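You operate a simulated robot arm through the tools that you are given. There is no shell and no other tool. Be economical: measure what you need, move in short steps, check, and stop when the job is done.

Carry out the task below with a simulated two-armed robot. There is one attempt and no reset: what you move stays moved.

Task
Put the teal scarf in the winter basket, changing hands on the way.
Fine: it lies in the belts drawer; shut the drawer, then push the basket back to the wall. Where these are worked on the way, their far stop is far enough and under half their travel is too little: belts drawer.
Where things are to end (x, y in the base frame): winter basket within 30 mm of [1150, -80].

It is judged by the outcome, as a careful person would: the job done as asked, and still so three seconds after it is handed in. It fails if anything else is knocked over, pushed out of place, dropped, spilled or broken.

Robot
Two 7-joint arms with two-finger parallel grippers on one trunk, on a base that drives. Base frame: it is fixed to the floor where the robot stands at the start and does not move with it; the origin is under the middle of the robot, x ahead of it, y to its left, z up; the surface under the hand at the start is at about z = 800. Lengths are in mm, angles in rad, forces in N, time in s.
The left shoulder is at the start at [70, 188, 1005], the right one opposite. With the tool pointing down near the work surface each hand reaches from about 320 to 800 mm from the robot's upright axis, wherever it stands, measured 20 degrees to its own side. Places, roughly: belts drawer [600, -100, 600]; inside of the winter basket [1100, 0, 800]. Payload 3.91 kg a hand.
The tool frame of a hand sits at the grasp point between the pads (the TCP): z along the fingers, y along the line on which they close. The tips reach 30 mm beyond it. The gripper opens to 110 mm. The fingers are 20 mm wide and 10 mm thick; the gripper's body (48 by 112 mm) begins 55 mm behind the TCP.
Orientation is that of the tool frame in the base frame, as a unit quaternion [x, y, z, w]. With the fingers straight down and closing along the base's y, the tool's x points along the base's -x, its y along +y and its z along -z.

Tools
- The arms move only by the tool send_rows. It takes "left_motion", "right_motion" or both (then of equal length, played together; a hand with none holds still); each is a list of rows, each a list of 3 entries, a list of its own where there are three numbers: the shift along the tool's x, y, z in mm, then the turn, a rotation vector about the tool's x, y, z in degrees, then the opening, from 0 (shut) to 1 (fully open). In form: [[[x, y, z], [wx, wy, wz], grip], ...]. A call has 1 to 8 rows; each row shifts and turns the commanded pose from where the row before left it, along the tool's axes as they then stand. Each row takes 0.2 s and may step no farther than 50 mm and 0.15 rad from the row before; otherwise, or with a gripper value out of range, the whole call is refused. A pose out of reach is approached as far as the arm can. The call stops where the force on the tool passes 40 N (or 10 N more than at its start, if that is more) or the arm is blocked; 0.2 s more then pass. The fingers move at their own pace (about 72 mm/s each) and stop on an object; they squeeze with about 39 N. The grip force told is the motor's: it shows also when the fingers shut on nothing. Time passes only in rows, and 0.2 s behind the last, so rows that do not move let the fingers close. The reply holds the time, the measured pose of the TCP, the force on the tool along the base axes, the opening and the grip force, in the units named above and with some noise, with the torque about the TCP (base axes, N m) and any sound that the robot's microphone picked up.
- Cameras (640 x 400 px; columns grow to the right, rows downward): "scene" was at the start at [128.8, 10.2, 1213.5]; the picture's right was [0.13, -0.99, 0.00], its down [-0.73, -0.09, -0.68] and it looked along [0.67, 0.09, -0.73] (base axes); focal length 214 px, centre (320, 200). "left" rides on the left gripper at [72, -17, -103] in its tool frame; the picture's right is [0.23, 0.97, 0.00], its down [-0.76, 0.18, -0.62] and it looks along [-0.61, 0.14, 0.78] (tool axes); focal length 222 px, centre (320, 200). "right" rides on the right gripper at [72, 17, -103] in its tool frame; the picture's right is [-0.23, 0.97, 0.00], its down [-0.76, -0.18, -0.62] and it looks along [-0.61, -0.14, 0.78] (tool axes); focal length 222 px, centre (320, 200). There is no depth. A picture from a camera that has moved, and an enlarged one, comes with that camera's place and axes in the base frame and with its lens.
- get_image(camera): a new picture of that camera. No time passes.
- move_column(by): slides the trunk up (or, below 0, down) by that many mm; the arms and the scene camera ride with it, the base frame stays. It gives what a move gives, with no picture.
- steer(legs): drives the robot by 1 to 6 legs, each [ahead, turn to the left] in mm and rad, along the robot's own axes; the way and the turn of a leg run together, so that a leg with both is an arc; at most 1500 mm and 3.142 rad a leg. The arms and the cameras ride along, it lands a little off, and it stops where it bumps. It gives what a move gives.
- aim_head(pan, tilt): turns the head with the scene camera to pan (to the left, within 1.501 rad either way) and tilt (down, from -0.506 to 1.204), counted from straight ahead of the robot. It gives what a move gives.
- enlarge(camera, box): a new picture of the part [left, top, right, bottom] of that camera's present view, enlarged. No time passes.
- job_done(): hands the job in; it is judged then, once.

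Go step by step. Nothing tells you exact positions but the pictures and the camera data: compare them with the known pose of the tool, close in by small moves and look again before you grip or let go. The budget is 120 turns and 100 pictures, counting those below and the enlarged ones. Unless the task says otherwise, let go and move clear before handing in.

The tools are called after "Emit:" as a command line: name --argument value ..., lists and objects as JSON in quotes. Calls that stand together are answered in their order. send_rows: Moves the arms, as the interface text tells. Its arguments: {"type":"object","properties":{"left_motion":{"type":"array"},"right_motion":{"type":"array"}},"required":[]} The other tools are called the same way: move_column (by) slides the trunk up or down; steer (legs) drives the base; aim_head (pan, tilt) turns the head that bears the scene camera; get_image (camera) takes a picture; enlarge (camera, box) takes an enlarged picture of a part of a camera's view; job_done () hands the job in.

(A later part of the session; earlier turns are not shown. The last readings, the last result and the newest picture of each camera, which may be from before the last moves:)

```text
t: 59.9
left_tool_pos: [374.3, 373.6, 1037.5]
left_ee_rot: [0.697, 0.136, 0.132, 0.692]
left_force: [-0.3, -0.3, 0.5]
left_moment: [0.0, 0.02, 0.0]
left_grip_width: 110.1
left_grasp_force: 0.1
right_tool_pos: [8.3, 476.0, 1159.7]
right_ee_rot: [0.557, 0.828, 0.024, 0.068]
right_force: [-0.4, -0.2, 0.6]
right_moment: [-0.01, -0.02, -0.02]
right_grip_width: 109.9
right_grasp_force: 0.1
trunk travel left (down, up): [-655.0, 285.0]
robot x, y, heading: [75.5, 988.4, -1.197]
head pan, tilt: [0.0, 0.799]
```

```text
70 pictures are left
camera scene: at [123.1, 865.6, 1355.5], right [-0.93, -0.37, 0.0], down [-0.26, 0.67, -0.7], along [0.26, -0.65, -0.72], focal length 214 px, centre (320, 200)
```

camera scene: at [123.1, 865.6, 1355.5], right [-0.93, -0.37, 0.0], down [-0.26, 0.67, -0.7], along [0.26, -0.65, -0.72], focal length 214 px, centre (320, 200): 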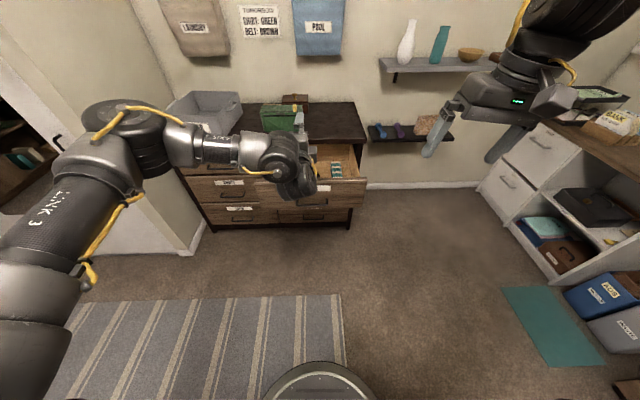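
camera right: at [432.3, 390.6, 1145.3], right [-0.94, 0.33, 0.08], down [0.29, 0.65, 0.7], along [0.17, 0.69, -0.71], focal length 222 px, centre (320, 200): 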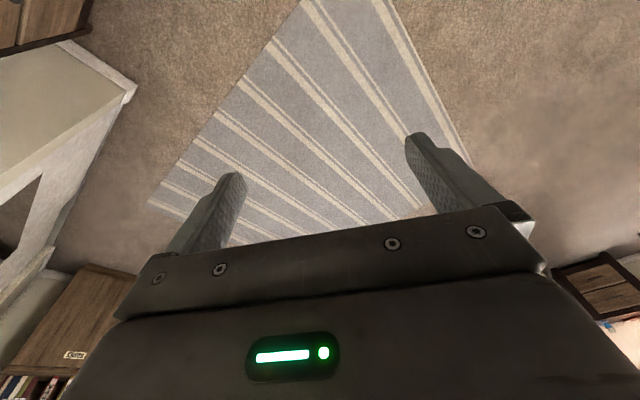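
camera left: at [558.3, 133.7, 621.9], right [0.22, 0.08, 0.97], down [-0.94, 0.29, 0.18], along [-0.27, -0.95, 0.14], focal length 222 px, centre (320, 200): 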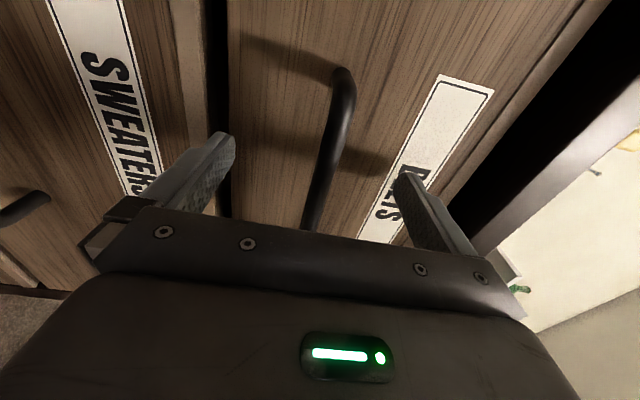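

The left arm hides the drawer. I'll move it out to the left and turn the hand downward again.

Emit:
send_rows --left_motion '[[[45, 0, 10], [0, 0, 0], 1], [[45, 0, 10], [0, 0, 0], 1], [[45, 0, 10], [0, 0, 0], 1], [[45, 0, 0], [0, 0, 0], 1], [[45, 0, 0], [0, 0, 0], 1], [[45, 0, 0], [0, 0, 0], 1], [[0, 0, 0], [4.03, 5.04, -5.32], 1], [[0, 0, 0], [4.03, 5.04, -5.32], 1]]'

Emit:
send_rows --left_motion '[[[0, 0, 0], [4.03, 5.04, -5.32], 1], [[0, 0, 0], [4.03, 5.04, -5.32], 1], [[0, 0, 0], [4.03, 5.04, -5.32], 1], [[0, 0, 0], [4.03, 5.04, -5.32], 1], [[0, 0, 0], [4.03, 5.04, -5.32], 1], [[0, 0, 0], [4.03, 5.04, -5.32], 1], [[0, 0, 0], [4.03, 5.04, -5.32], 1], [[0, 0, 0], [4.03, 5.04, -5.32], 1]]'

Emit:
send_rows --left_motion '[[[0, 0, 0], [4.03, 5.04, -5.32], 1], [[0, 0, 0], [4.03, 5.04, -5.32], 1], [[0, 0, 0], [4.03, 5.04, -5.32], 1], [[0, 0, 0], [4.03, 5.04, -5.32], 1]]'

Emit:
get_image --camera "scene"

```text
t: 61.7
left_tool_pos: [637.9, 444.9, 1035.1]
left_ee_rot: [0.714, 0.269, 0.118, 0.635]
left_force: [0.4, 0.8, -0.2]
left_moment: [0.0, -0.04, 0.0]
left_grip_width: 109.9
left_grasp_force: 0.0
right_tool_pos: [8.7, 476.0, 1159.2]
right_ee_rot: [0.557, 0.827, 0.024, 0.067]
right_force: [0.2, 0.5, -0.2]
right_moment: [0.01, -0.02, 0.03]
right_grip_width: 109.9
right_grasp_force: 0.1
trunk travel left (down, up): [-655.0, 285.0]
robot x, y, heading: [71.9, 986.8, -1.201]
head pan, tilt: [0.0, 0.799]
```

```text
t: 63.1
left_tool_pos: [635.2, 442.0, 1037.7]
left_ee_rot: [0.679, 0.607, 0.06, 0.409]
left_force: [19.6, -33.0, -21.1]
left_moment: [-1.34, -0.36, -0.73]
left_grip_width: 109.7
left_grasp_force: 0.1
right_tool_pos: [8.0, 476.4, 1159.0]
right_ee_rot: [0.557, 0.828, 0.024, 0.068]
right_force: [-0.2, -0.5, -0.2]
right_moment: [0.03, -0.03, 0.03]
right_grip_width: 110.1
right_grasp_force: 0.1
trunk travel left (down, up): [-655.0, 285.0]
robot x, y, heading: [74.0, 984.7, -1.196]
head pan, tilt: [0.0, 0.799]
stopped in row 6 (left hand): the force on the tool passed its limit at 125 N (the readings are from after the stop); the commanded pose is now the measured one
```

```text
t: 63.4
left_tool_pos: [635.2, 441.4, 1037.8]
left_ee_rot: [0.679, 0.609, 0.055, 0.407]
left_force: [14.9, -24.2, -15.4]
left_moment: [-1.01, -0.3, -0.52]
left_grip_width: 110.3
left_grasp_force: 0.2
right_tool_pos: [8.6, 477.2, 1159.5]
right_ee_rot: [0.557, 0.828, 0.023, 0.066]
right_force: [0.8, -0.2, 0.3]
right_moment: [-0.03, 0.02, 0.01]
right_grip_width: 109.9
right_grasp_force: 0.1
trunk travel left (down, up): [-655.0, 285.0]
robot x, y, heading: [76.6, 990.3, -1.196]
head pan, tilt: [0.0, 0.799]
stopped in row 1 (left hand): the force on the tool passed its limit at 90 N (the readings are from after the stop); the commanded pose is now the measured one
```

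```text
69 pictures are left
camera scene: at [123.5, 866.0, 1355.5], right [-0.93, -0.37, 0.0], down [-0.26, 0.67, -0.7], along [0.26, -0.65, -0.72], focal length 214 px, centre (320, 200)
```

scene: 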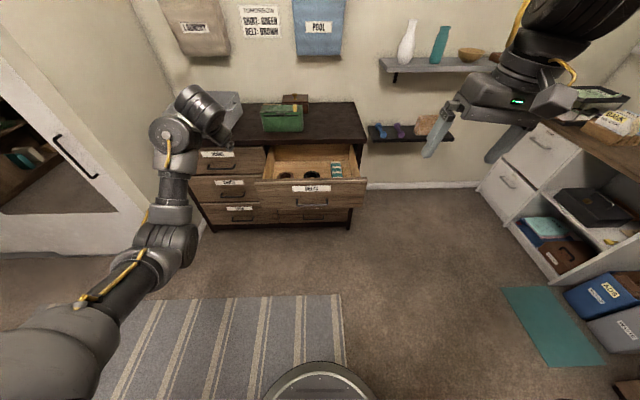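

The wrist folds into itself again there; I'll sort that out after. The drawer is visible now, so I'll enlarge it.

Emit:
enlarge --camera "scene" --box '[220, 120, 380, 220]'

Emit:
get_image --camera "left"

```text
4.00 times, centred on (300, 170) of scene
camera zoom: at [123.5, 866.0, 1355.5], right [-0.93, -0.37, 0.0], down [-0.26, 0.67, -0.7], along [0.26, -0.65, -0.72], focal length 858 px, centre (400, 320)
```

zoom: 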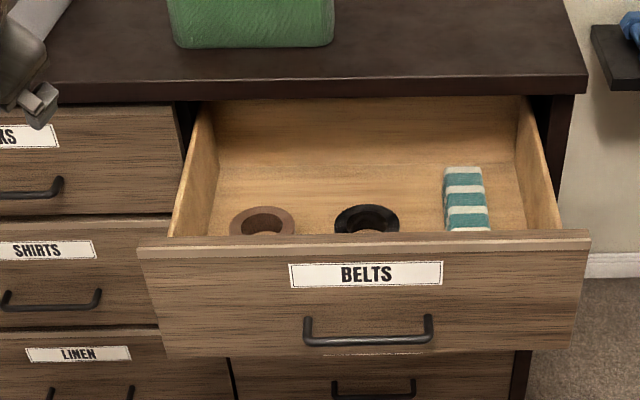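

```text
67 pictures are left
camera left: at [581.0, 554.0, 1064.5], right [0.82, 0.27, 0.51], down [-0.41, -0.35, 0.84], along [0.41, -0.9, -0.17], focal length 222 px, centre (320, 200)
```

left: 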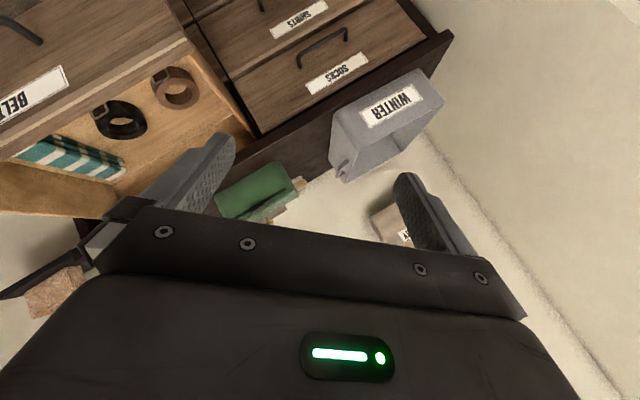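

The scarf is the teal-and-white striped bundle at the drawer's right side, beside two rolled belts. First I'll free the left hand by easing its turn, then lower and retract it.

Emit:
send_rows --left_motion '[[[0, 0, 0], [-4.03, -5.04, 5.32], 1], [[29.5, -27.5, 12.3], [0, 0, 0], 1], [[29.5, -27.5, 12.3], [0, 0, 0], 1], [[29.5, -27.5, 12.3], [0, 0, 0], 1], [[29.5, -27.5, 12.3], [0, 0, 0], 1], [[29.5, -27.5, 12.3], [0, 0, 0], 1], [[29.5, -27.5, 12.3], [0, 0, 0], 1], [[29.5, -27.5, 12.3], [0, 0, 0], 1]]'

Emit:
enlarge --camera "scene" --box '[0, 0, 640, 400]'

```text
t: 65.2
left_tool_pos: [626.8, 559.9, 766.7]
left_ee_rot: [0.691, 0.558, 0.067, 0.455]
left_force: [0.2, 1.1, 0.0]
left_moment: [-0.02, -0.01, -0.02]
left_grip_width: 110.0
left_grasp_force: 0.1
right_tool_pos: [10.5, 476.0, 1160.4]
right_ee_rot: [0.558, 0.827, 0.025, 0.066]
right_force: [0.7, -0.5, -0.1]
right_moment: [0.0, 0.02, 0.01]
right_grip_width: 110.1
right_grasp_force: 0.1
trunk travel left (down, up): [-655.0, 285.0]
robot x, y, heading: [75.7, 986.8, -1.195]
head pan, tilt: [0.0, 0.799]
```

```text
1.00 times, centred on (320, 200) of scene (not enlarged: the box is as wide or as high as the picture)
camera zoom: at [123.6, 865.9, 1355.6], right [-0.93, -0.37, 0.0], down [-0.26, 0.67, -0.7], along [0.26, -0.65, -0.72], focal length 214 px, centre (320, 200)
```

zoom: 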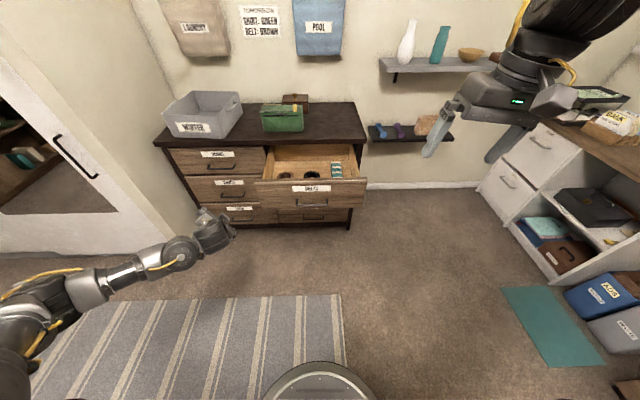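

Free again. I'll finish turning the left hand straight down.

Emit:
send_rows --left_motion '[[[0, 0, 0], [4.64, 5.15, -4.0], 1], [[0, 0, 0], [4.64, 5.15, -4.0], 1], [[0, 0, 0], [4.64, 5.15, -4.0], 1], [[0, 0, 0], [4.64, 5.15, -4.0], 1], [[0, 0, 0], [4.64, 5.15, -4.0], 1], [[0, 0, 0], [4.64, 5.15, -4.0], 1], [[0, 0, 0], [4.64, 5.15, -4.0], 1], [[0, 0, 0], [4.64, 5.15, -4.0], 1]]'

```text
t: 66.5
left_tool_pos: [626.2, 557.1, 766.5]
left_ee_rot: [0.616, 0.773, 0.017, 0.151]
left_force: [11.3, -17.5, -27.0]
left_moment: [-0.8, -0.38, -0.06]
left_grip_width: 110.1
left_grasp_force: 0.1
right_tool_pos: [7.9, 475.2, 1160.9]
right_ee_rot: [0.556, 0.828, 0.024, 0.067]
right_force: [0.5, -0.2, 0.2]
right_moment: [-0.03, 0.02, 0.01]
right_grip_width: 110.1
right_grasp_force: 0.0
trunk travel left (down, up): [-655.0, 285.0]
robot x, y, heading: [75.3, 987.4, -1.196]
head pan, tilt: [0.0, 0.799]
stopped in row 6 (left hand): the force on the tool passed its limit at 125 N (the readings are from after the stop); the commanded pose is now the measured one
```

Nearly down; lowering further will unfold the wrist and let me finish the turn.

Emit:
send_rows --left_motion '[[[0, 0, 0], [-4.64, -5.15, 4.0], 1], [[8.5, -8.5, 38.2], [0, 0, 0], 1], [[8.5, -8.5, 38.2], [0, 0, 0], 1], [[8.5, -8.5, 38.2], [0, 0, 0], 1], [[8.5, -8.5, 38.2], [0, 0, 0], 1], [[0, 0, 0], [4.64, 5.15, -4.0], 1], [[0, 0, 0], [4.64, 5.15, -4.0], 1], [[0, 0, 0], [4.64, 5.15, -4.0], 1]]'

Emit:
get_image --camera "scene"

```text
t: 68.3
left_tool_pos: [644.8, 548.9, 606.4]
left_ee_rot: [0.567, 0.823, 0.0, 0.03]
left_force: [-0.5, -0.2, -0.5]
left_moment: [0.02, 0.04, 0.04]
left_grip_width: 110.2
left_grasp_force: 0.1
right_tool_pos: [8.8, 475.4, 1160.2]
right_ee_rot: [0.557, 0.828, 0.024, 0.067]
right_force: [-0.1, -0.4, 0.3]
right_moment: [0.0, 0.0, 0.0]
right_grip_width: 110.0
right_grasp_force: 0.0
trunk travel left (down, up): [-655.0, 285.0]
robot x, y, heading: [74.8, 988.6, -1.194]
head pan, tilt: [0.0, 0.799]
```

```text
65 pictures are left
camera scene: at [123.3, 865.4, 1355.5], right [-0.93, -0.37, 0.0], down [-0.26, 0.67, -0.7], along [0.26, -0.65, -0.72], focal length 214 px, centre (320, 200)
```

scene: 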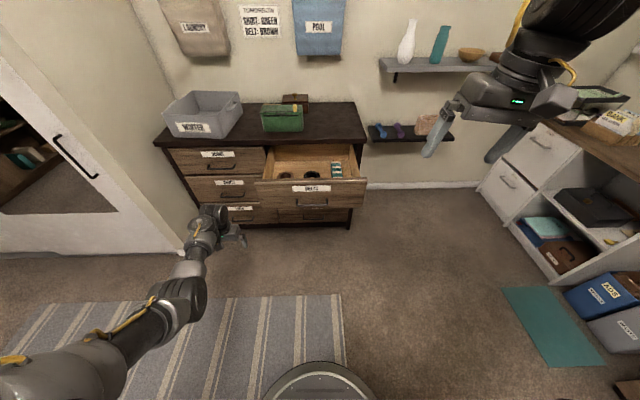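

Left hand is down. I'll pull it back close to the body, then drive forward so the right hand can reach the scarf.

Emit:
send_rows --left_motion '[[[45, 5, 0], [0, 0, 0], 1], [[45, 5, 0], [0, 0, 0], 1], [[45, 5, 0], [0, 0, 0], 1], [[45, 5, 0], [0, 0, 0], 1], [[45, 5, 0], [0, 0, 0], 1]]'

Emit:
steer --legs '[[370, 0]]'

Emit:
aim_head --pan 0 --tilt 0.95

Emit:
get_image --camera "scene"

```text
t: 69.5
left_tool_pos: [587.8, 768.5, 597.2]
left_ee_rot: [0.567, 0.823, -0.001, 0.032]
left_force: [-0.2, 0.3, 0.0]
left_moment: [-0.03, -0.01, 0.03]
left_grip_width: 110.0
left_grasp_force: 0.0
right_tool_pos: [8.8, 477.0, 1160.0]
right_ee_rot: [0.557, 0.827, 0.023, 0.067]
right_force: [0.1, -0.5, 0.5]
right_moment: [-0.02, -0.01, -0.03]
right_grip_width: 110.0
right_grasp_force: 0.1
trunk travel left (down, up): [-655.0, 285.0]
robot x, y, heading: [78.9, 988.6, -1.192]
head pan, tilt: [0.0, 0.799]
```

```text
t: 71.9
left_tool_pos: [724.5, 423.4, 597.0]
left_ee_rot: [0.567, 0.823, 0.0, 0.031]
left_force: [-0.4, -0.8, 1.0]
left_moment: [0.02, 0.0, -0.02]
left_grip_width: 110.1
left_grasp_force: 0.0
right_tool_pos: [146.5, 130.3, 1159.5]
right_ee_rot: [0.556, 0.828, 0.025, 0.067]
right_force: [0.6, -0.6, 0.1]
right_moment: [0.05, -0.03, 0.02]
right_grip_width: 110.0
right_grasp_force: 0.0
trunk travel left (down, up): [-655.0, 285.0]
robot x, y, heading: [209.8, 643.7, -1.194]
head pan, tilt: [0.0, 0.799]
```

```text
t: 72.6
left_tool_pos: [724.3, 424.0, 596.5]
left_ee_rot: [0.566, 0.824, 0.0, 0.031]
left_force: [-0.1, 0.3, -0.3]
left_moment: [-0.03, -0.03, 0.0]
left_grip_width: 109.9
left_grasp_force: 0.1
right_tool_pos: [146.6, 130.1, 1159.6]
right_ee_rot: [0.557, 0.827, 0.024, 0.066]
right_force: [0.0, -0.6, -0.1]
right_moment: [-0.01, -0.01, 0.02]
right_grip_width: 109.9
right_grasp_force: 0.1
trunk travel left (down, up): [-655.0, 285.0]
robot x, y, heading: [208.3, 640.7, -1.194]
head pan, tilt: [0.0, 0.949]
```

```text
64 pictures are left
camera scene: at [256.8, 528.0, 1344.1], right [-0.93, -0.37, 0.0], down [-0.3, 0.76, -0.58], along [0.21, -0.54, -0.81], focal length 214 px, centre (320, 200)
```

scene: 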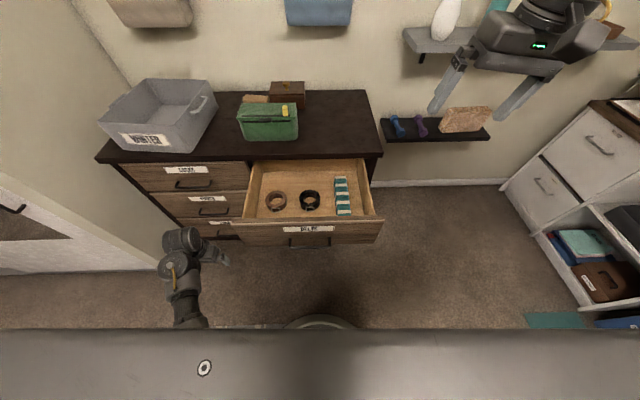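

The whole scarf is in view now. I'll enlarge it for position.

Emit:
enlarge --camera "scene" --box '[232, 150, 392, 250]'

```text
4.00 times, centred on (312, 200) of scene
camera zoom: at [256.8, 528.0, 1344.1], right [-0.93, -0.37, 0.0], down [-0.3, 0.76, -0.58], along [0.21, -0.54, -0.81], focal length 858 px, centre (352, 200)
```

zoom: 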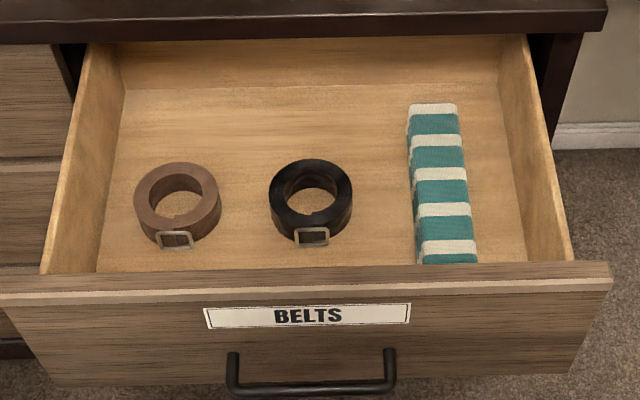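

Scarf top is about z≈633, spanning roughly 200+ mm front to back, 54 mm wide, centred near [360, 20]. I'll straighten the right hand and bring it above.

Emit:
send_rows --right_motion '[[[0, 0, 0], [6.5, 4.8, -0.9], 1], [[-26.3, 21.9, 36], [0, 0, 0], 0.9], [[-26.3, 21.9, 36], [0, 0, 0], 0.9], [[-26.3, 21.9, 36], [0, 0, 0], 0.9], [[-26.3, 21.9, 36], [0, 0, 0], 0.9], [[-26.3, 21.9, 36], [0, 0, 0], 0.9], [[-26.3, 21.9, 36], [0, 0, 0], 0.9], [[-26.3, 21.9, 36], [0, 0, 0], 0.9]]'

Emit:
get_image --camera "right"

Emit:
get_image --camera "scene"

```text
t: 74.4
left_tool_pos: [724.8, 424.1, 595.4]
left_ee_rot: [0.567, 0.823, -0.001, 0.03]
left_force: [0.7, -0.5, -0.4]
left_moment: [0.04, -0.04, -0.02]
left_grip_width: 110.2
left_grasp_force: 0.0
right_tool_pos: [360.2, 20.0, 908.7]
right_ee_rot: [0.551, 0.834, 0.0, 0.0]
right_force: [-0.4, -0.4, 0.3]
right_moment: [0.0, 0.02, -0.04]
right_grip_width: 98.8
right_grasp_force: 0.0
trunk travel left (down, up): [-655.0, 285.0]
robot x, y, heading: [214.1, 643.6, -1.198]
head pan, tilt: [0.0, 0.949]
```

```text
62 pictures are left
camera right: at [347.3, 94.9, 1011.8], right [0.98, 0.17, 0.0], down [0.14, -0.77, 0.62], along [0.11, -0.61, -0.78], focal length 222 px, centre (320, 200)
```

right: 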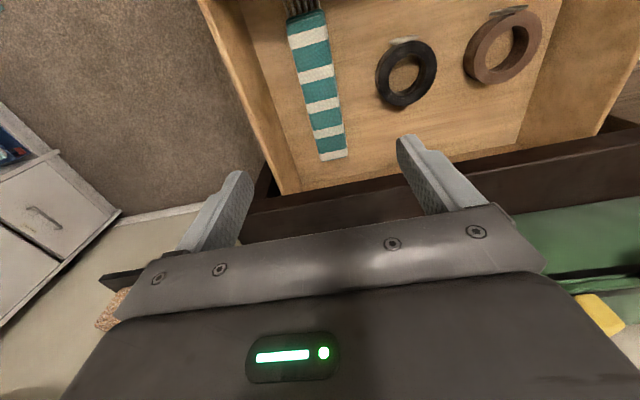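

```text
61 pictures are left
camera scene: at [259.4, 527.4, 1343.9], right [-0.93, -0.37, 0.0], down [-0.3, 0.76, -0.58], along [0.21, -0.54, -0.81], focal length 214 px, centre (320, 200)
```

scene: 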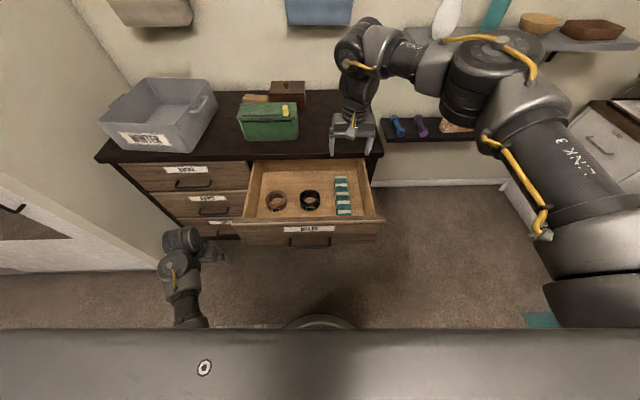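

The hand is aligned right above the scarf's middle. I'll descend to just around it.

Emit:
send_rows --right_motion '[[[0, 0, 45], [0, 0, 0], 0.9], [[0, 0, 45], [0, 0, 0], 0.9], [[0, 0, 45], [0, 0, 0], 0.9], [[0, 0, 45], [0, 0, 0], 0.9], [[0, 0, 40], [0, 0, 0], 0.9], [[0, 0, 34], [0, 0, 0], 0.9]]'

Emit:
get_image --camera "right"

Emit:
enlarge --camera "scene" --box '[232, 110, 432, 250]'

```text
t: 75.8
left_tool_pos: [724.1, 424.4, 598.2]
left_ee_rot: [0.566, 0.824, 0.0, 0.031]
left_force: [-0.1, -0.2, 0.6]
left_moment: [0.01, 0.0, -0.01]
left_grip_width: 110.0
left_grasp_force: 0.0
right_tool_pos: [386.7, 31.6, 672.4]
right_ee_rot: [0.564, 0.825, 0.04, 0.023]
right_force: [3.4, 2.1, 15.4]
right_moment: [-0.25, 0.67, -0.06]
right_grip_width: 96.8
right_grasp_force: 0.0
trunk travel left (down, up): [-655.0, 285.0]
robot x, y, heading: [206.8, 640.2, -1.193]
head pan, tilt: [0.0, 0.949]
stopped in row 6 (right hand): the force on the tool passed its limit at 66 N (the readings are from after the stop); the commanded pose is now the measured one
```

```text
60 pictures are left
camera right: at [366.5, 102.3, 778.7], right [0.99, 0.14, 0.09], down [0.06, -0.8, 0.6], along [0.16, -0.59, -0.8], focal length 222 px, centre (320, 200)
```

right: 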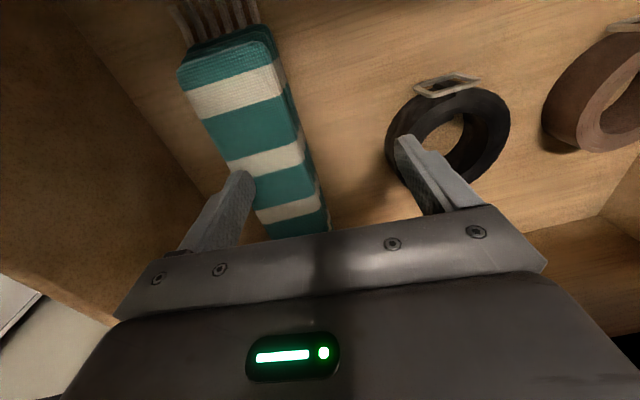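

```text
2.86 times, centred on (332, 180) of scene
camera zoom: at [255.8, 529.0, 1344.4], right [-0.93, -0.37, 0.0], down [-0.3, 0.76, -0.58], along [0.22, -0.54, -0.81], focal length 613 px, centre (286, 257)
```

zoom: 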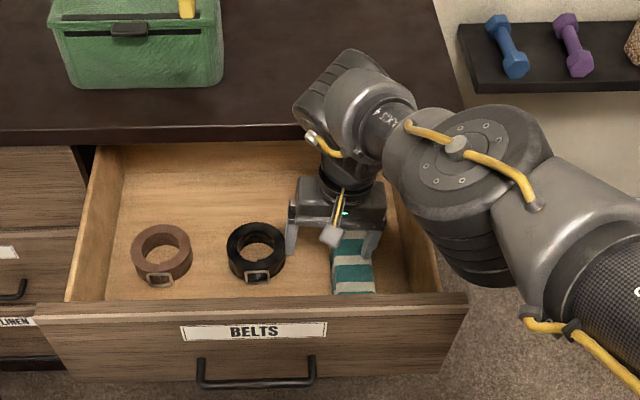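

The right forearm touched the drawer's side wall and pushed the hand aside. I'll lift out, raise the trunk so the arm comes in more steeply, and go a bit closer.

Emit:
send_rows --right_motion '[[[0, 0, -40], [0, 0, 0], 0.9], [[0, 0, -45], [0, 0, 0], 0.9], [[0, 0, -45], [5.3, -0.3, -1.7], 0.9], [[0, 0, -45], [0, 0, 0], 0.9]]'

Emit:
move_column --by 180

Emit:
steer --legs '[[80, 0]]'

Emit:
get_image --camera "scene"

```text
t: 76.8
left_tool_pos: [723.3, 423.7, 597.5]
left_ee_rot: [0.566, 0.824, 0.0, 0.032]
left_force: [0.0, -1.2, 0.4]
left_moment: [0.0, 0.01, -0.01]
left_grip_width: 110.1
left_grasp_force: 0.1
right_tool_pos: [373.5, 26.5, 844.4]
right_ee_rot: [0.552, 0.834, 0.001, -0.002]
right_force: [-0.9, -0.4, -0.2]
right_moment: [-0.02, -0.03, -0.02]
right_grip_width: 98.8
right_grasp_force: 0.1
trunk travel left (down, up): [-655.0, 285.0]
robot x, y, heading: [209.1, 640.2, -1.196]
head pan, tilt: [0.0, 0.949]
```

```text
t: 78.8
left_tool_pos: [724.5, 423.7, 776.4]
left_ee_rot: [0.566, 0.824, -0.001, 0.03]
left_force: [-0.7, -0.5, 0.3]
left_moment: [0.01, 0.03, 0.03]
left_grip_width: 110.1
left_grasp_force: 0.0
right_tool_pos: [374.9, 27.2, 1024.3]
right_ee_rot: [0.552, 0.834, 0.002, -0.002]
right_force: [-0.3, -0.4, -0.2]
right_moment: [-0.03, 0.0, -0.03]
right_grip_width: 99.1
right_grasp_force: 0.0
trunk travel left (down, up): [-835.0, 105.0]
robot x, y, heading: [214.2, 639.6, -1.192]
head pan, tilt: [0.0, 0.949]
```

```text
t: 79.8
left_tool_pos: [751.4, 355.3, 779.7]
left_ee_rot: [0.567, 0.823, -0.002, 0.033]
left_force: [-0.4, 0.8, 0.5]
left_moment: [-0.02, 0.01, 0.05]
left_grip_width: 110.1
left_grasp_force: 0.1
right_tool_pos: [402.0, -41.4, 1028.2]
right_ee_rot: [0.552, 0.834, -0.001, 0.001]
right_force: [0.0, 0.0, 0.3]
right_moment: [-0.01, -0.05, -0.01]
right_grip_width: 98.6
right_grasp_force: 0.0
trunk travel left (down, up): [-835.0, 105.0]
robot x, y, heading: [242.1, 566.8, -1.198]
head pan, tilt: [0.0, 0.949]
```

```text
58 pictures are left
camera scene: at [282.3, 463.5, 1525.0], right [-0.93, -0.37, 0.0], down [-0.3, 0.75, -0.59], along [0.22, -0.55, -0.81], focal length 214 px, centre (320, 200)
```

scene: 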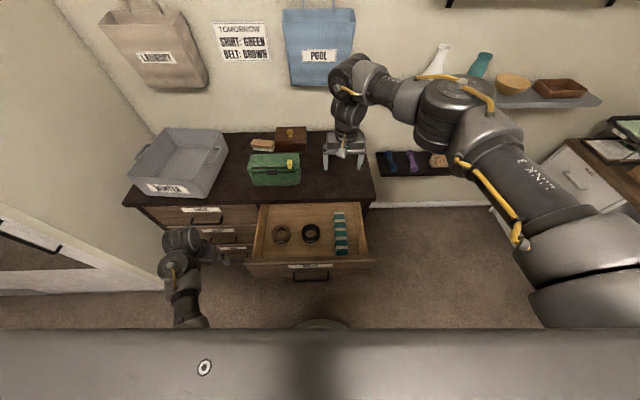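

Now the arm comes from higher. I'll move back over the scarf and go down part way.

Emit:
send_rows --right_motion '[[[34, -8, 30], [0, 0, 0], 0.9], [[34, -8, 30], [0, 0, 0], 0.9], [[0, 0, 45], [0, 0, 0], 0.9], [[0, 0, 45], [0, 0, 0], 0.9], [[0, 0, 45], [0, 0, 0], 0.9], [[0, 0, 45], [0, 0, 0], 0.9], [[0, 0, 45], [0, 0, 0], 0.9], [[0, 0, 30], [0, 0, 0], 0.9]]'

Emit:
get_image --camera "scene"

Emit:
get_image --camera "right"

```text
t: 81.6
left_tool_pos: [752.8, 349.7, 777.3]
left_ee_rot: [0.567, 0.823, 0.0, 0.031]
left_force: [0.3, 0.1, 0.2]
left_moment: [0.01, -0.02, -0.02]
left_grip_width: 110.0
left_grasp_force: 0.0
right_tool_pos: [362.9, 9.5, 708.8]
right_ee_rot: [0.551, 0.834, 0.0, -0.003]
right_force: [-0.1, -0.4, -0.4]
right_moment: [0.0, 0.04, -0.02]
right_grip_width: 98.9
right_grasp_force: 0.2
trunk travel left (down, up): [-835.0, 105.0]
robot x, y, heading: [240.8, 567.6, -1.191]
head pan, tilt: [0.0, 0.949]
```

```text
57 pictures are left
camera scene: at [285.4, 454.1, 1524.1], right [-0.93, -0.37, 0.0], down [-0.3, 0.76, -0.58], along [0.22, -0.54, -0.81], focal length 214 px, centre (320, 200)
```

scene: 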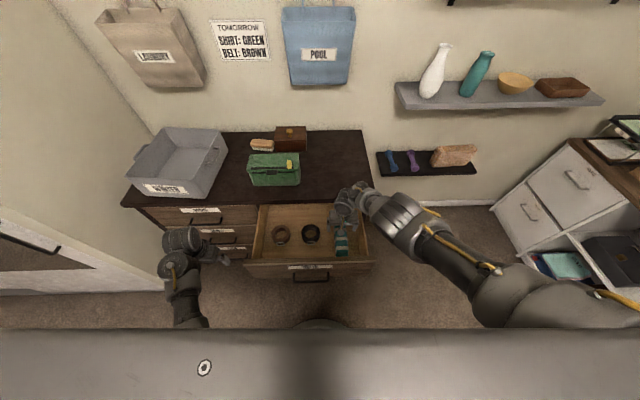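

```text
56 pictures are left
camera right: at [348.3, 83.6, 812.8], right [0.99, 0.17, 0.0], down [0.14, -0.77, 0.62], along [0.1, -0.61, -0.78], focal length 222 px, centre (320, 200)
```

right: 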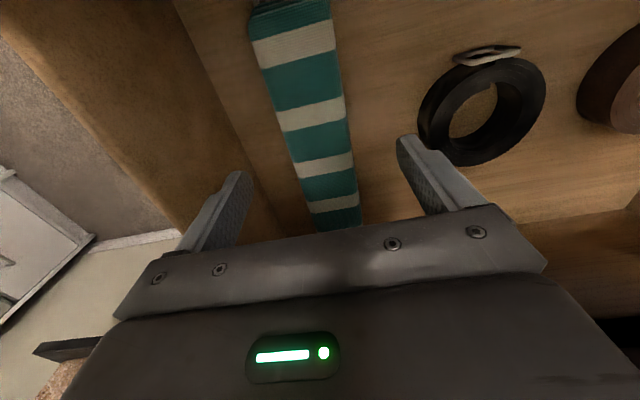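

The scarf sits between the fingers and the forearm is clear. I'll descend the rest.

Emit:
send_rows --right_motion '[[[0, 0, 30], [0, 0, 0], 0.85], [[0, 0, 30], [0, 0, 0], 0.85], [[0, 0, 20], [0, 0, 0], 0.85]]'

Emit:
get_image --camera "right"

```text
t: 82.4
left_tool_pos: [754.2, 352.1, 776.8]
left_ee_rot: [0.566, 0.824, 0.0, 0.031]
left_force: [0.0, -0.5, -0.7]
left_moment: [0.03, -0.02, -0.02]
left_grip_width: 109.8
left_grasp_force: 0.1
right_tool_pos: [344.3, 31.8, 651.3]
right_ee_rot: [0.552, 0.834, 0.002, -0.002]
right_force: [0.1, -0.7, 0.0]
right_moment: [-0.02, 0.0, 0.0]
right_grip_width: 93.9
right_grasp_force: 0.0
right hand out of reach, approached as far as the arm can: row 1, 2, 3
trunk travel left (down, up): [-835.0, 105.0]
robot x, y, heading: [240.9, 569.1, -1.195]
head pan, tilt: [0.0, 0.949]
```

```text
55 pictures are left
camera right: at [329.8, 106.8, 755.6], right [0.99, 0.17, 0.0], down [0.14, -0.77, 0.62], along [0.11, -0.61, -0.78], focal length 222 px, centre (320, 200)
```

right: 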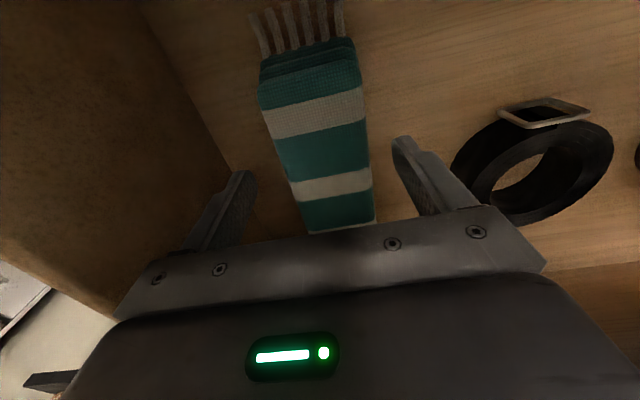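

The arm is at its reach limit, so I'll lower the trunk slightly instead.

Emit:
move_column --by -28

Emit:
get_image --camera "right"

```text
t: 83.2
left_tool_pos: [752.8, 351.3, 747.7]
left_ee_rot: [0.566, 0.824, 0.0, 0.031]
left_force: [1.2, 0.0, -0.7]
left_moment: [0.01, -0.01, 0.02]
left_grip_width: 110.0
left_grasp_force: 0.0
right_tool_pos: [343.8, 32.7, 624.7]
right_ee_rot: [0.552, 0.834, 0.002, -0.002]
right_force: [0.4, -0.3, 0.6]
right_moment: [-0.03, 0.0, 0.0]
right_grip_width: 93.7
right_grasp_force: 0.1
trunk travel left (down, up): [-807.0, 133.0]
robot x, y, heading: [241.4, 566.2, -1.197]
head pan, tilt: [0.0, 0.949]
```

```text
54 pictures are left
camera right: at [330.0, 106.6, 727.8], right [0.99, 0.17, 0.0], down [0.14, -0.77, 0.62], along [0.11, -0.61, -0.78], focal length 222 px, centre (320, 200)
```

right: 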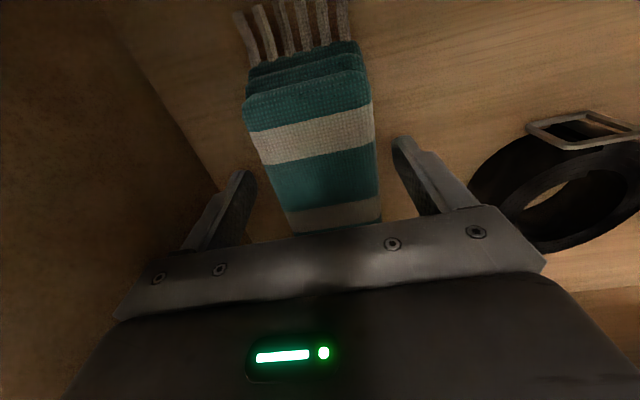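

I'll lower a little more, watching the force, then close.

Emit:
move_column --by -12

Emit:
send_rows --right_motion '[[[0, 0, 0], [0, 0, 0], 0], [[0, 0, 0], [0, 0, 0], 0], [[0, 0, 0], [0, 0, 0], 0], [[0, 0, 0], [0, 0, 0], 0], [[0, 0, 0], [0, 0, 0], 0]]'

Emit:
get_image --camera "right"

```text
t: 83.6
left_tool_pos: [753.1, 351.0, 741.9]
left_ee_rot: [0.566, 0.824, -0.001, 0.031]
left_force: [0.8, -0.4, 0.2]
left_moment: [0.01, 0.0, 0.01]
left_grip_width: 109.9
left_grasp_force: 0.1
right_tool_pos: [348.4, 25.3, 621.2]
right_ee_rot: [0.553, 0.833, -0.002, 0.004]
right_force: [-2.1, 0.0, 15.6]
right_moment: [0.1, 0.3, 0.13]
right_grip_width: 92.7
right_grasp_force: 0.2
trunk travel left (down, up): [-800.0, 140.0]
robot x, y, heading: [243.7, 570.9, -1.196]
head pan, tilt: [0.0, 0.949]
stopped: the force on the tool passed its limit at 49 N (the readings are from after the stop); the commanded pose is now the measured one
```

```text
t: 84.8
left_tool_pos: [753.1, 351.1, 743.2]
left_ee_rot: [0.566, 0.824, -0.001, 0.031]
left_force: [-0.2, -0.2, 0.2]
left_moment: [0.01, 0.0, -0.02]
left_grip_width: 110.1
left_grasp_force: 0.1
right_tool_pos: [346.2, 27.9, 621.5]
right_ee_rot: [0.552, 0.834, -0.004, 0.004]
right_force: [0.7, -1.7, 21.7]
right_moment: [0.11, -0.11, 0.01]
right_grip_width: 57.7
right_grasp_force: 39.1
trunk travel left (down, up): [-800.0, 140.0]
robot x, y, heading: [243.9, 566.4, -1.192]
head pan, tilt: [0.0, 0.949]
```

```text
53 pictures are left
camera right: at [332.3, 102.2, 725.6], right [0.99, 0.17, 0.0], down [0.13, -0.76, 0.63], along [0.11, -0.62, -0.78], focal length 222 px, centre (320, 200)
```

right: 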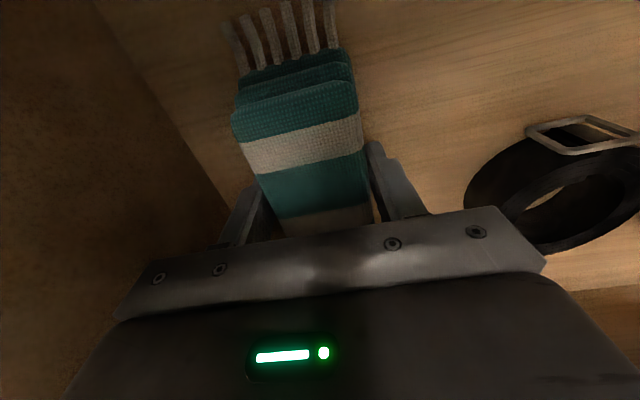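

Scarf gripped (57.7 mm, 39 N). I'll lift it straight out with the trunk.

Emit:
move_column --by 135

Emit:
get_image --camera "scene"

Emit:
get_image --camera "right"

```text
t: 86.4
left_tool_pos: [753.5, 349.9, 875.9]
left_ee_rot: [0.566, 0.824, 0.001, 0.031]
left_force: [-0.4, -0.7, 0.2]
left_moment: [0.0, 0.0, 0.0]
left_grip_width: 110.0
left_grasp_force: 0.0
right_tool_pos: [346.2, 26.3, 754.9]
right_ee_rot: [0.552, 0.834, -0.002, 0.003]
right_force: [1.3, -1.7, -4.0]
right_moment: [0.39, 0.19, -0.01]
right_grip_width: 57.7
right_grasp_force: 39.3
trunk travel left (down, up): [-935.0, 5.0]
robot x, y, heading: [243.7, 572.2, -1.197]
head pan, tilt: [0.0, 0.949]
```

```text
52 pictures are left
camera scene: at [286.4, 453.8, 1623.8], right [-0.93, -0.37, 0.0], down [-0.3, 0.76, -0.58], along [0.21, -0.54, -0.81], focal length 214 px, centre (320, 200)
```

scene: 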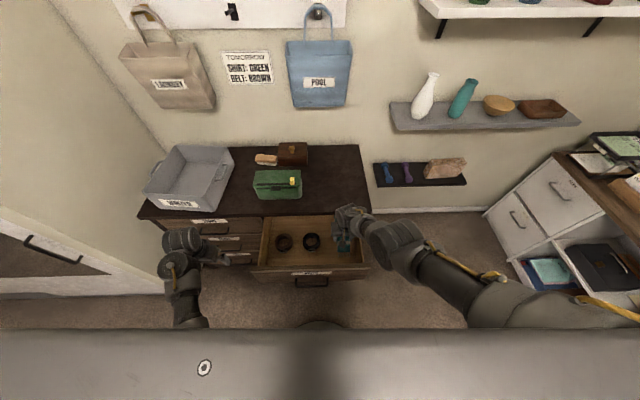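

```text
51 pictures are left
camera right: at [332.1, 101.2, 858.7], right [0.99, 0.17, 0.0], down [0.13, -0.77, 0.63], along [0.11, -0.62, -0.78], focal length 222 px, centre (320, 200)
```

right: 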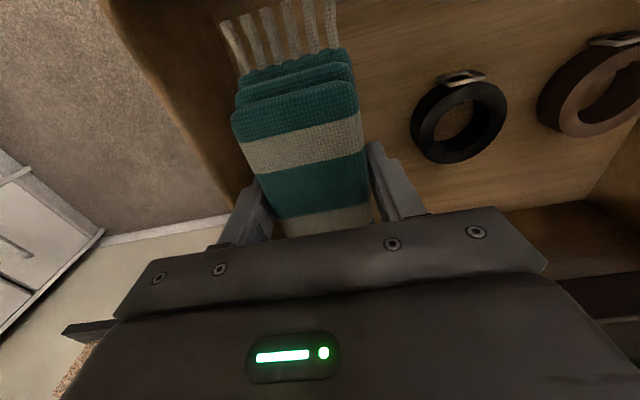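

The scarf is held firmly and comes out whole. I'll raise it, bring it in front of the robot, and turn the right hand so the scarf's long end points to the left hand.

Emit:
send_rows --right_motion '[[[0, 0, -45], [0, 0, 0], 0], [[0, 0, -45], [0, 0, 0], 0], [[0, 0, -45], [0, 0, 0], 0], [[0, 0, -45], [0, 0, 0], 0], [[32, 22, -15], [0, 0, 0], 0], [[32, 22, -15], [0, 0, 0], 0], [[32, 22, 0], [0, 0, -4], 0], [[0, 0, 0], [0, 0, -8.2], 0]]'

Emit:
send_rows --right_motion '[[[0, 0, 0], [0, 0, -8.2], 0], [[0, 0, 0], [0, 0, -8.2], 0], [[0, 0, 0], [0, 0, -8.2], 0], [[0, 0, 0], [0, 0, -8.2], 0], [[0, 0, 0], [0, 0, -8.2], 0], [[0, 0, 0], [0, 0, -8.2], 0], [[0, 0, 0], [0, 0, -8.2], 0], [[0, 0, 0], [0, 0, -8.2], 0]]'

Emit:
get_image --camera "scene"

```text
t: 88.2
left_tool_pos: [753.1, 349.3, 875.1]
left_ee_rot: [0.566, 0.824, -0.001, 0.03]
left_force: [0.3, -0.4, 0.1]
left_moment: [-0.02, -0.03, 0.03]
left_grip_width: 110.0
left_grasp_force: 0.1
right_tool_pos: [354.4, 64.3, 754.6]
right_ee_rot: [0.46, 0.888, -0.002, 0.003]
right_force: [-0.4, 0.2, -1.6]
right_moment: [0.01, 0.05, 0.01]
right_grip_width: 57.6
right_grasp_force: 39.0
right hand out of reach, approached as far as the arm can: row 1, 2, 3, 4, 5, 6
trunk travel left (down, up): [-935.0, 5.0]
robot x, y, heading: [242.3, 568.6, -1.195]
head pan, tilt: [0.0, 0.949]
```

```text
t: 90.0
left_tool_pos: [753.4, 350.4, 877.0]
left_ee_rot: [0.567, 0.823, 0.0, 0.031]
left_force: [0.1, 0.2, 0.2]
left_moment: [-0.01, 0.02, 0.0]
left_grip_width: 110.0
left_grasp_force: 0.0
right_tool_pos: [355.2, 63.9, 755.3]
right_ee_rot: [-0.096, 0.995, -0.003, 0.0]
right_force: [0.3, -0.1, -0.8]
right_moment: [-0.01, 0.0, -0.03]
right_grip_width: 57.7
right_grasp_force: 38.8
trunk travel left (down, up): [-935.0, 5.0]
robot x, y, heading: [239.9, 569.8, -1.194]
head pan, tilt: [0.0, 0.949]
```

```text
50 pictures are left
camera scene: at [286.5, 454.2, 1623.9], right [-0.93, -0.37, 0.0], down [-0.3, 0.76, -0.58], along [0.21, -0.54, -0.81], focal length 214 px, centre (320, 200)
```

scene: 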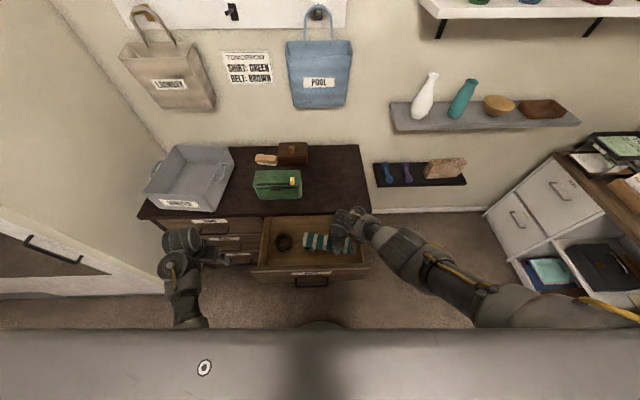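

The hand turned but did not rise because of an arm limit. I'll try raising again in small steps.

Emit:
send_rows --right_motion '[[[0, 0, -25], [0, 0, 0], 0], [[0, 0, -25], [0, 0, 0], 0], [[0, 0, -25], [0, 0, 0], 0], [[0, 0, -25], [0, 0, 0], 0]]'

```text
t: 91.0
left_tool_pos: [752.9, 351.1, 876.9]
left_ee_rot: [0.566, 0.824, 0.0, 0.031]
left_force: [-0.1, 0.3, 0.6]
left_moment: [-0.04, -0.03, 0.03]
left_grip_width: 109.9
left_grasp_force: 0.1
right_tool_pos: [355.1, 65.9, 855.1]
right_ee_rot: [-0.095, 0.995, -0.003, 0.0]
right_force: [-0.7, -0.2, -1.2]
right_moment: [0.0, 0.04, 0.0]
right_grip_width: 57.5
right_grasp_force: 39.3
trunk travel left (down, up): [-935.0, 5.0]
robot x, y, heading: [241.1, 565.9, -1.196]
head pan, tilt: [0.0, 0.949]
```

It rises now. I'll finish the right turn and raise, while the left hand turns to match from the other side.

Emit:
send_rows --right_motion '[[[0, 0, -25], [0, 0, -5.3], 0], [[0, 0, -25], [0, 0, -5.3], 0], [[-8, 14, -25], [0, 0, 0], 0], [[-8, 14, -25], [0, 0, 0], 0], [[-8, 14, 0], [0, 0, 0], 0], [[-8, 14, 0], [0, 0, 0], 0], [[0, 0, 0], [0, 0, 0], 0], [[0, 0, 0], [0, 0, 0], 0]]' --left_motion '[[[0, 0, 0], [2, 2.9, 7], 1], [[0, 0, 0], [0, 0, 8.25], 1], [[0, 0, 0], [0, 0, 8.25], 1], [[0, 0, 0], [0, 0, 8.25], 1], [[0, 0, 0], [0, 0, 8.25], 1], [[0, 0, 0], [0, 0, 8.25], 1], [[0, 0, 0], [0, 0, 8.25], 1], [[0, 0, 0], [0, 0, 8.25], 1]]'

Emit:
send_rows --left_motion '[[[0, 0, 0], [0, 0, 8.25], 1], [[0, 0, 0], [0, 0, 8.25], 1], [[0, 0, 0], [0, 0, 8.25], 1]]'

Emit:
get_image --camera "scene"

```text
t: 91.8
left_tool_pos: [752.6, 351.1, 876.3]
left_ee_rot: [0.711, 0.703, 0.002, 0.0]
left_force: [-0.3, -0.1, -0.3]
left_moment: [-0.01, 0.02, 0.06]
left_grip_width: 109.9
left_grasp_force: 0.0
right_tool_pos: [348.0, 66.2, 922.8]
right_ee_rot: [-0.167, 0.986, -0.012, 0.008]
right_force: [5.0, -10.2, -112.1]
right_moment: [1.04, -8.24, 0.86]
right_grip_width: 57.5
right_grasp_force: 39.0
trunk travel left (down, up): [-935.0, 5.0]
robot x, y, heading: [245.2, 569.5, -1.188]
head pan, tilt: [0.0, 0.949]
stopped in row 3 (right hand): the force on the tool passed its limit at 395 N (the readings are from after the stop); the commanded pose is now the measured one
```

```text
t: 92.2
left_tool_pos: [753.5, 349.0, 876.4]
left_ee_rot: [0.738, 0.675, 0.001, 0.0]
left_force: [-0.8, 0.6, 0.4]
left_moment: [-0.01, -0.01, -0.03]
left_grip_width: 109.8
left_grasp_force: 0.0
right_tool_pos: [348.7, 65.1, 921.6]
right_ee_rot: [-0.167, 0.986, -0.011, 0.009]
right_force: [5.7, -3.0, -45.0]
right_moment: [0.13, -2.71, 0.16]
right_grip_width: 57.2
right_grasp_force: 39.5
trunk travel left (down, up): [-935.0, 5.0]
robot x, y, heading: [240.4, 568.9, -1.191]
head pan, tilt: [0.0, 0.949]
stopped in row 1 (right hand): the force on the tool passed its limit at 124 N (the readings are from after the stop); the commanded pose is now the measured one
```

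```text
49 pictures are left
camera scene: at [287.2, 454.4, 1623.9], right [-0.93, -0.37, 0.0], down [-0.3, 0.76, -0.58], along [0.21, -0.54, -0.81], focal length 214 px, centre (320, 200)
```

scene: 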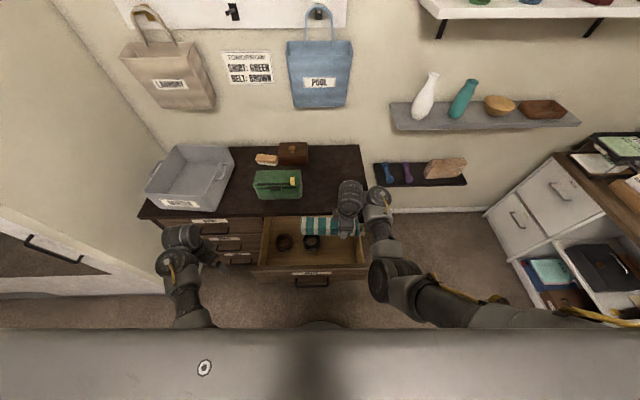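

The right wrist folded into its own forearm while rising; I'll lower it a little to relieve that and hand over at about z=890. The left keeps turning.

Emit:
send_rows --right_motion '[[[0, 0, 15], [0, 0, 0], 0], [[0, 0, 15], [0, 0, 0], 0]]'

Emit:
send_rows --left_motion '[[[0, 0, 0], [0, 0, 8.2], 1], [[0, 0, 0], [0, 0, 8.2], 1], [[0, 0, 0], [0, 0, 8.2], 1], [[0, 0, 0], [0, 0, 8.2], 1], [[0, 0, 0], [0, 0, 8.2], 1], [[0, 0, 0], [0, 0, 8.2], 1], [[0, 0, 0], [0, 0, 8.2], 1], [[0, 0, 0], [0, 0, 8.2], 1]]'

Emit:
get_image --camera "left"

Emit:
enlarge --camera "scene" --box '[140, 140, 420, 315]'

```text
t: 92.8
left_tool_pos: [751.9, 349.8, 876.7]
left_ee_rot: [0.738, 0.675, 0.001, 0.0]
left_force: [-0.1, 0.8, 0.6]
left_moment: [0.0, 0.04, 0.01]
left_grip_width: 110.1
left_grasp_force: 0.0
right_tool_pos: [348.7, 62.8, 891.0]
right_ee_rot: [-0.167, 0.986, -0.011, 0.008]
right_force: [0.2, 1.0, -1.6]
right_moment: [-0.02, 0.06, -0.04]
right_grip_width: 57.4
right_grasp_force: 38.9
trunk travel left (down, up): [-935.0, 5.0]
robot x, y, heading: [241.7, 565.7, -1.191]
head pan, tilt: [0.0, 0.949]
```

```text
t: 94.6
left_tool_pos: [752.3, 350.1, 877.6]
left_ee_rot: [0.986, 0.166, 0.001, -0.001]
left_force: [0.4, -0.1, 0.2]
left_moment: [0.0, -0.01, -0.02]
left_grip_width: 110.0
left_grasp_force: 0.2
right_tool_pos: [348.4, 63.0, 891.9]
right_ee_rot: [-0.166, 0.986, -0.01, 0.008]
right_force: [0.3, 0.7, -1.0]
right_moment: [-0.06, 0.04, -0.02]
right_grip_width: 57.5
right_grasp_force: 39.0
trunk travel left (down, up): [-935.0, 5.0]
robot x, y, heading: [242.5, 568.0, -1.194]
head pan, tilt: [0.0, 0.949]
```

```text
48 pictures are left
camera left: at [815.2, 390.0, 980.1], right [0.53, -0.85, 0.0], down [-0.66, -0.42, 0.62], along [-0.53, -0.33, -0.78], focal length 222 px, centre (320, 200)
```

left: 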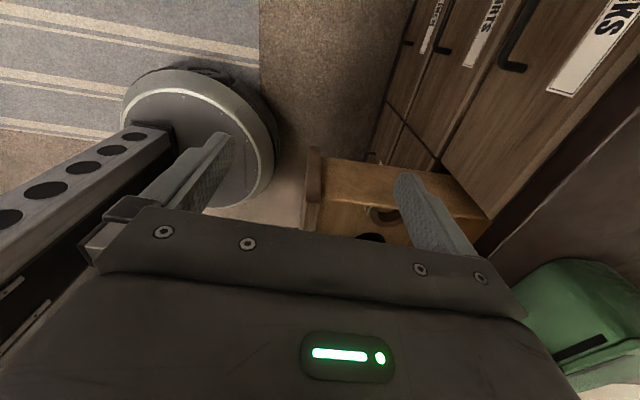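

```text
2.29 times, centred on (280, 228) of scene
camera zoom: at [286.5, 454.3, 1623.9], right [-0.93, -0.37, 0.0], down [-0.3, 0.76, -0.58], along [0.21, -0.54, -0.81], focal length 490 px, centre (411, 137)
```

zoom: 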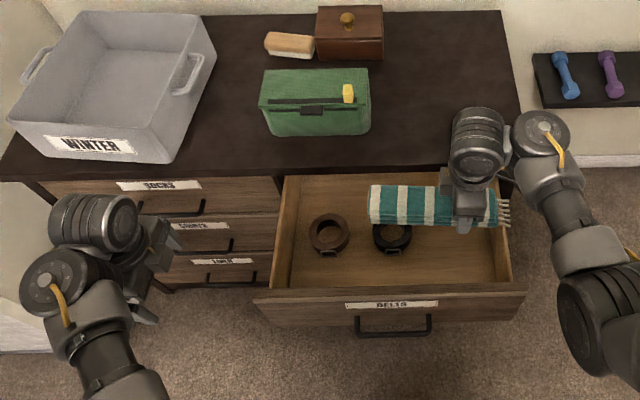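

The layout is as planned: the scarf's long end points left. I'll move the left hand forward in line and toward the scarf's end.

Emit:
send_rows --left_motion '[[[0, 46, 0], [0, -6.7, 0], 1], [[0, 46, 0], [0, -6.7, 0], 1], [[0, 46, 0], [0, -6.7, 0], 1], [[-37.6, 0, 13.7], [0, 0, 0], 1], [[-37.6, 0, 13.7], [0, 0, 0], 1], [[-37.6, 0, 13.7], [0, 0, 0], 1], [[-37.6, 0, 13.7], [0, 0, 0], 1], [[-37.6, 0, 13.7], [0, 0, 0], 1]]'

Emit:
enlarge --camera "scene" --box '[140, 140, 420, 315]'

Emit:
get_image --camera "left"

```text
t: 96.4
left_tool_pos: [608.4, 155.1, 876.1]
left_ee_rot: [0.971, 0.166, -0.17, 0.029]
left_force: [0.6, 0.0, -0.1]
left_moment: [0.0, 0.01, 0.0]
left_grip_width: 110.1
left_grasp_force: 0.1
right_tool_pos: [346.6, 63.8, 891.5]
right_ee_rot: [-0.166, 0.986, -0.011, 0.009]
right_force: [-1.1, 0.1, -1.6]
right_moment: [-0.02, 0.02, -0.02]
right_grip_width: 57.6
right_grasp_force: 38.8
trunk travel left (down, up): [-935.0, 5.0]
robot x, y, heading: [241.5, 568.3, -1.191]
head pan, tilt: [0.0, 0.949]
```

```text
2.29 times, centred on (280, 228) of scene
camera zoom: at [284.7, 453.9, 1623.9], right [-0.93, -0.37, 0.0], down [-0.3, 0.76, -0.58], along [0.22, -0.54, -0.81], focal length 490 px, centre (411, 137)
```

zoom: 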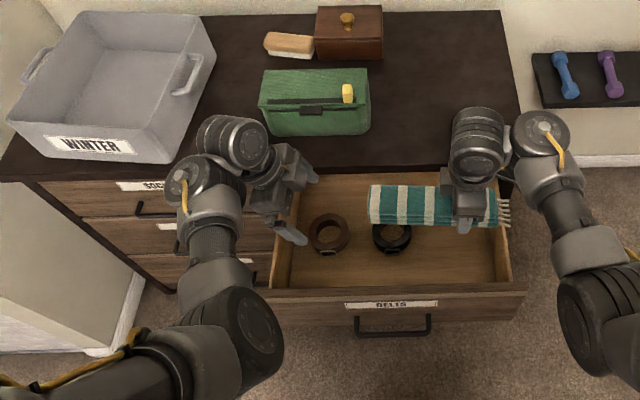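

```text
45 pictures are left
camera left: at [699.7, 204.8, 949.7], right [0.52, -0.85, -0.08], down [-0.42, -0.34, 0.85], along [-0.74, -0.41, -0.53], focal length 222 px, centre (320, 200)
```

left: 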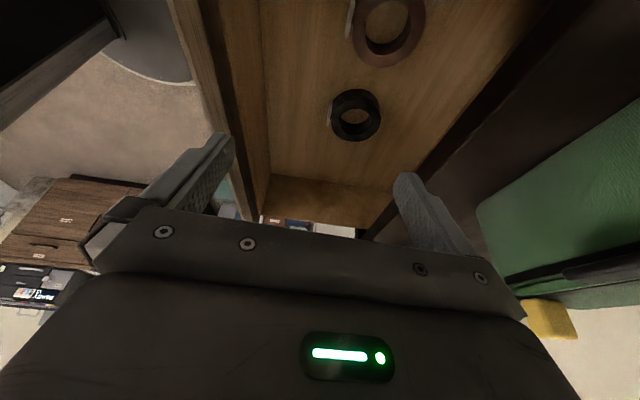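

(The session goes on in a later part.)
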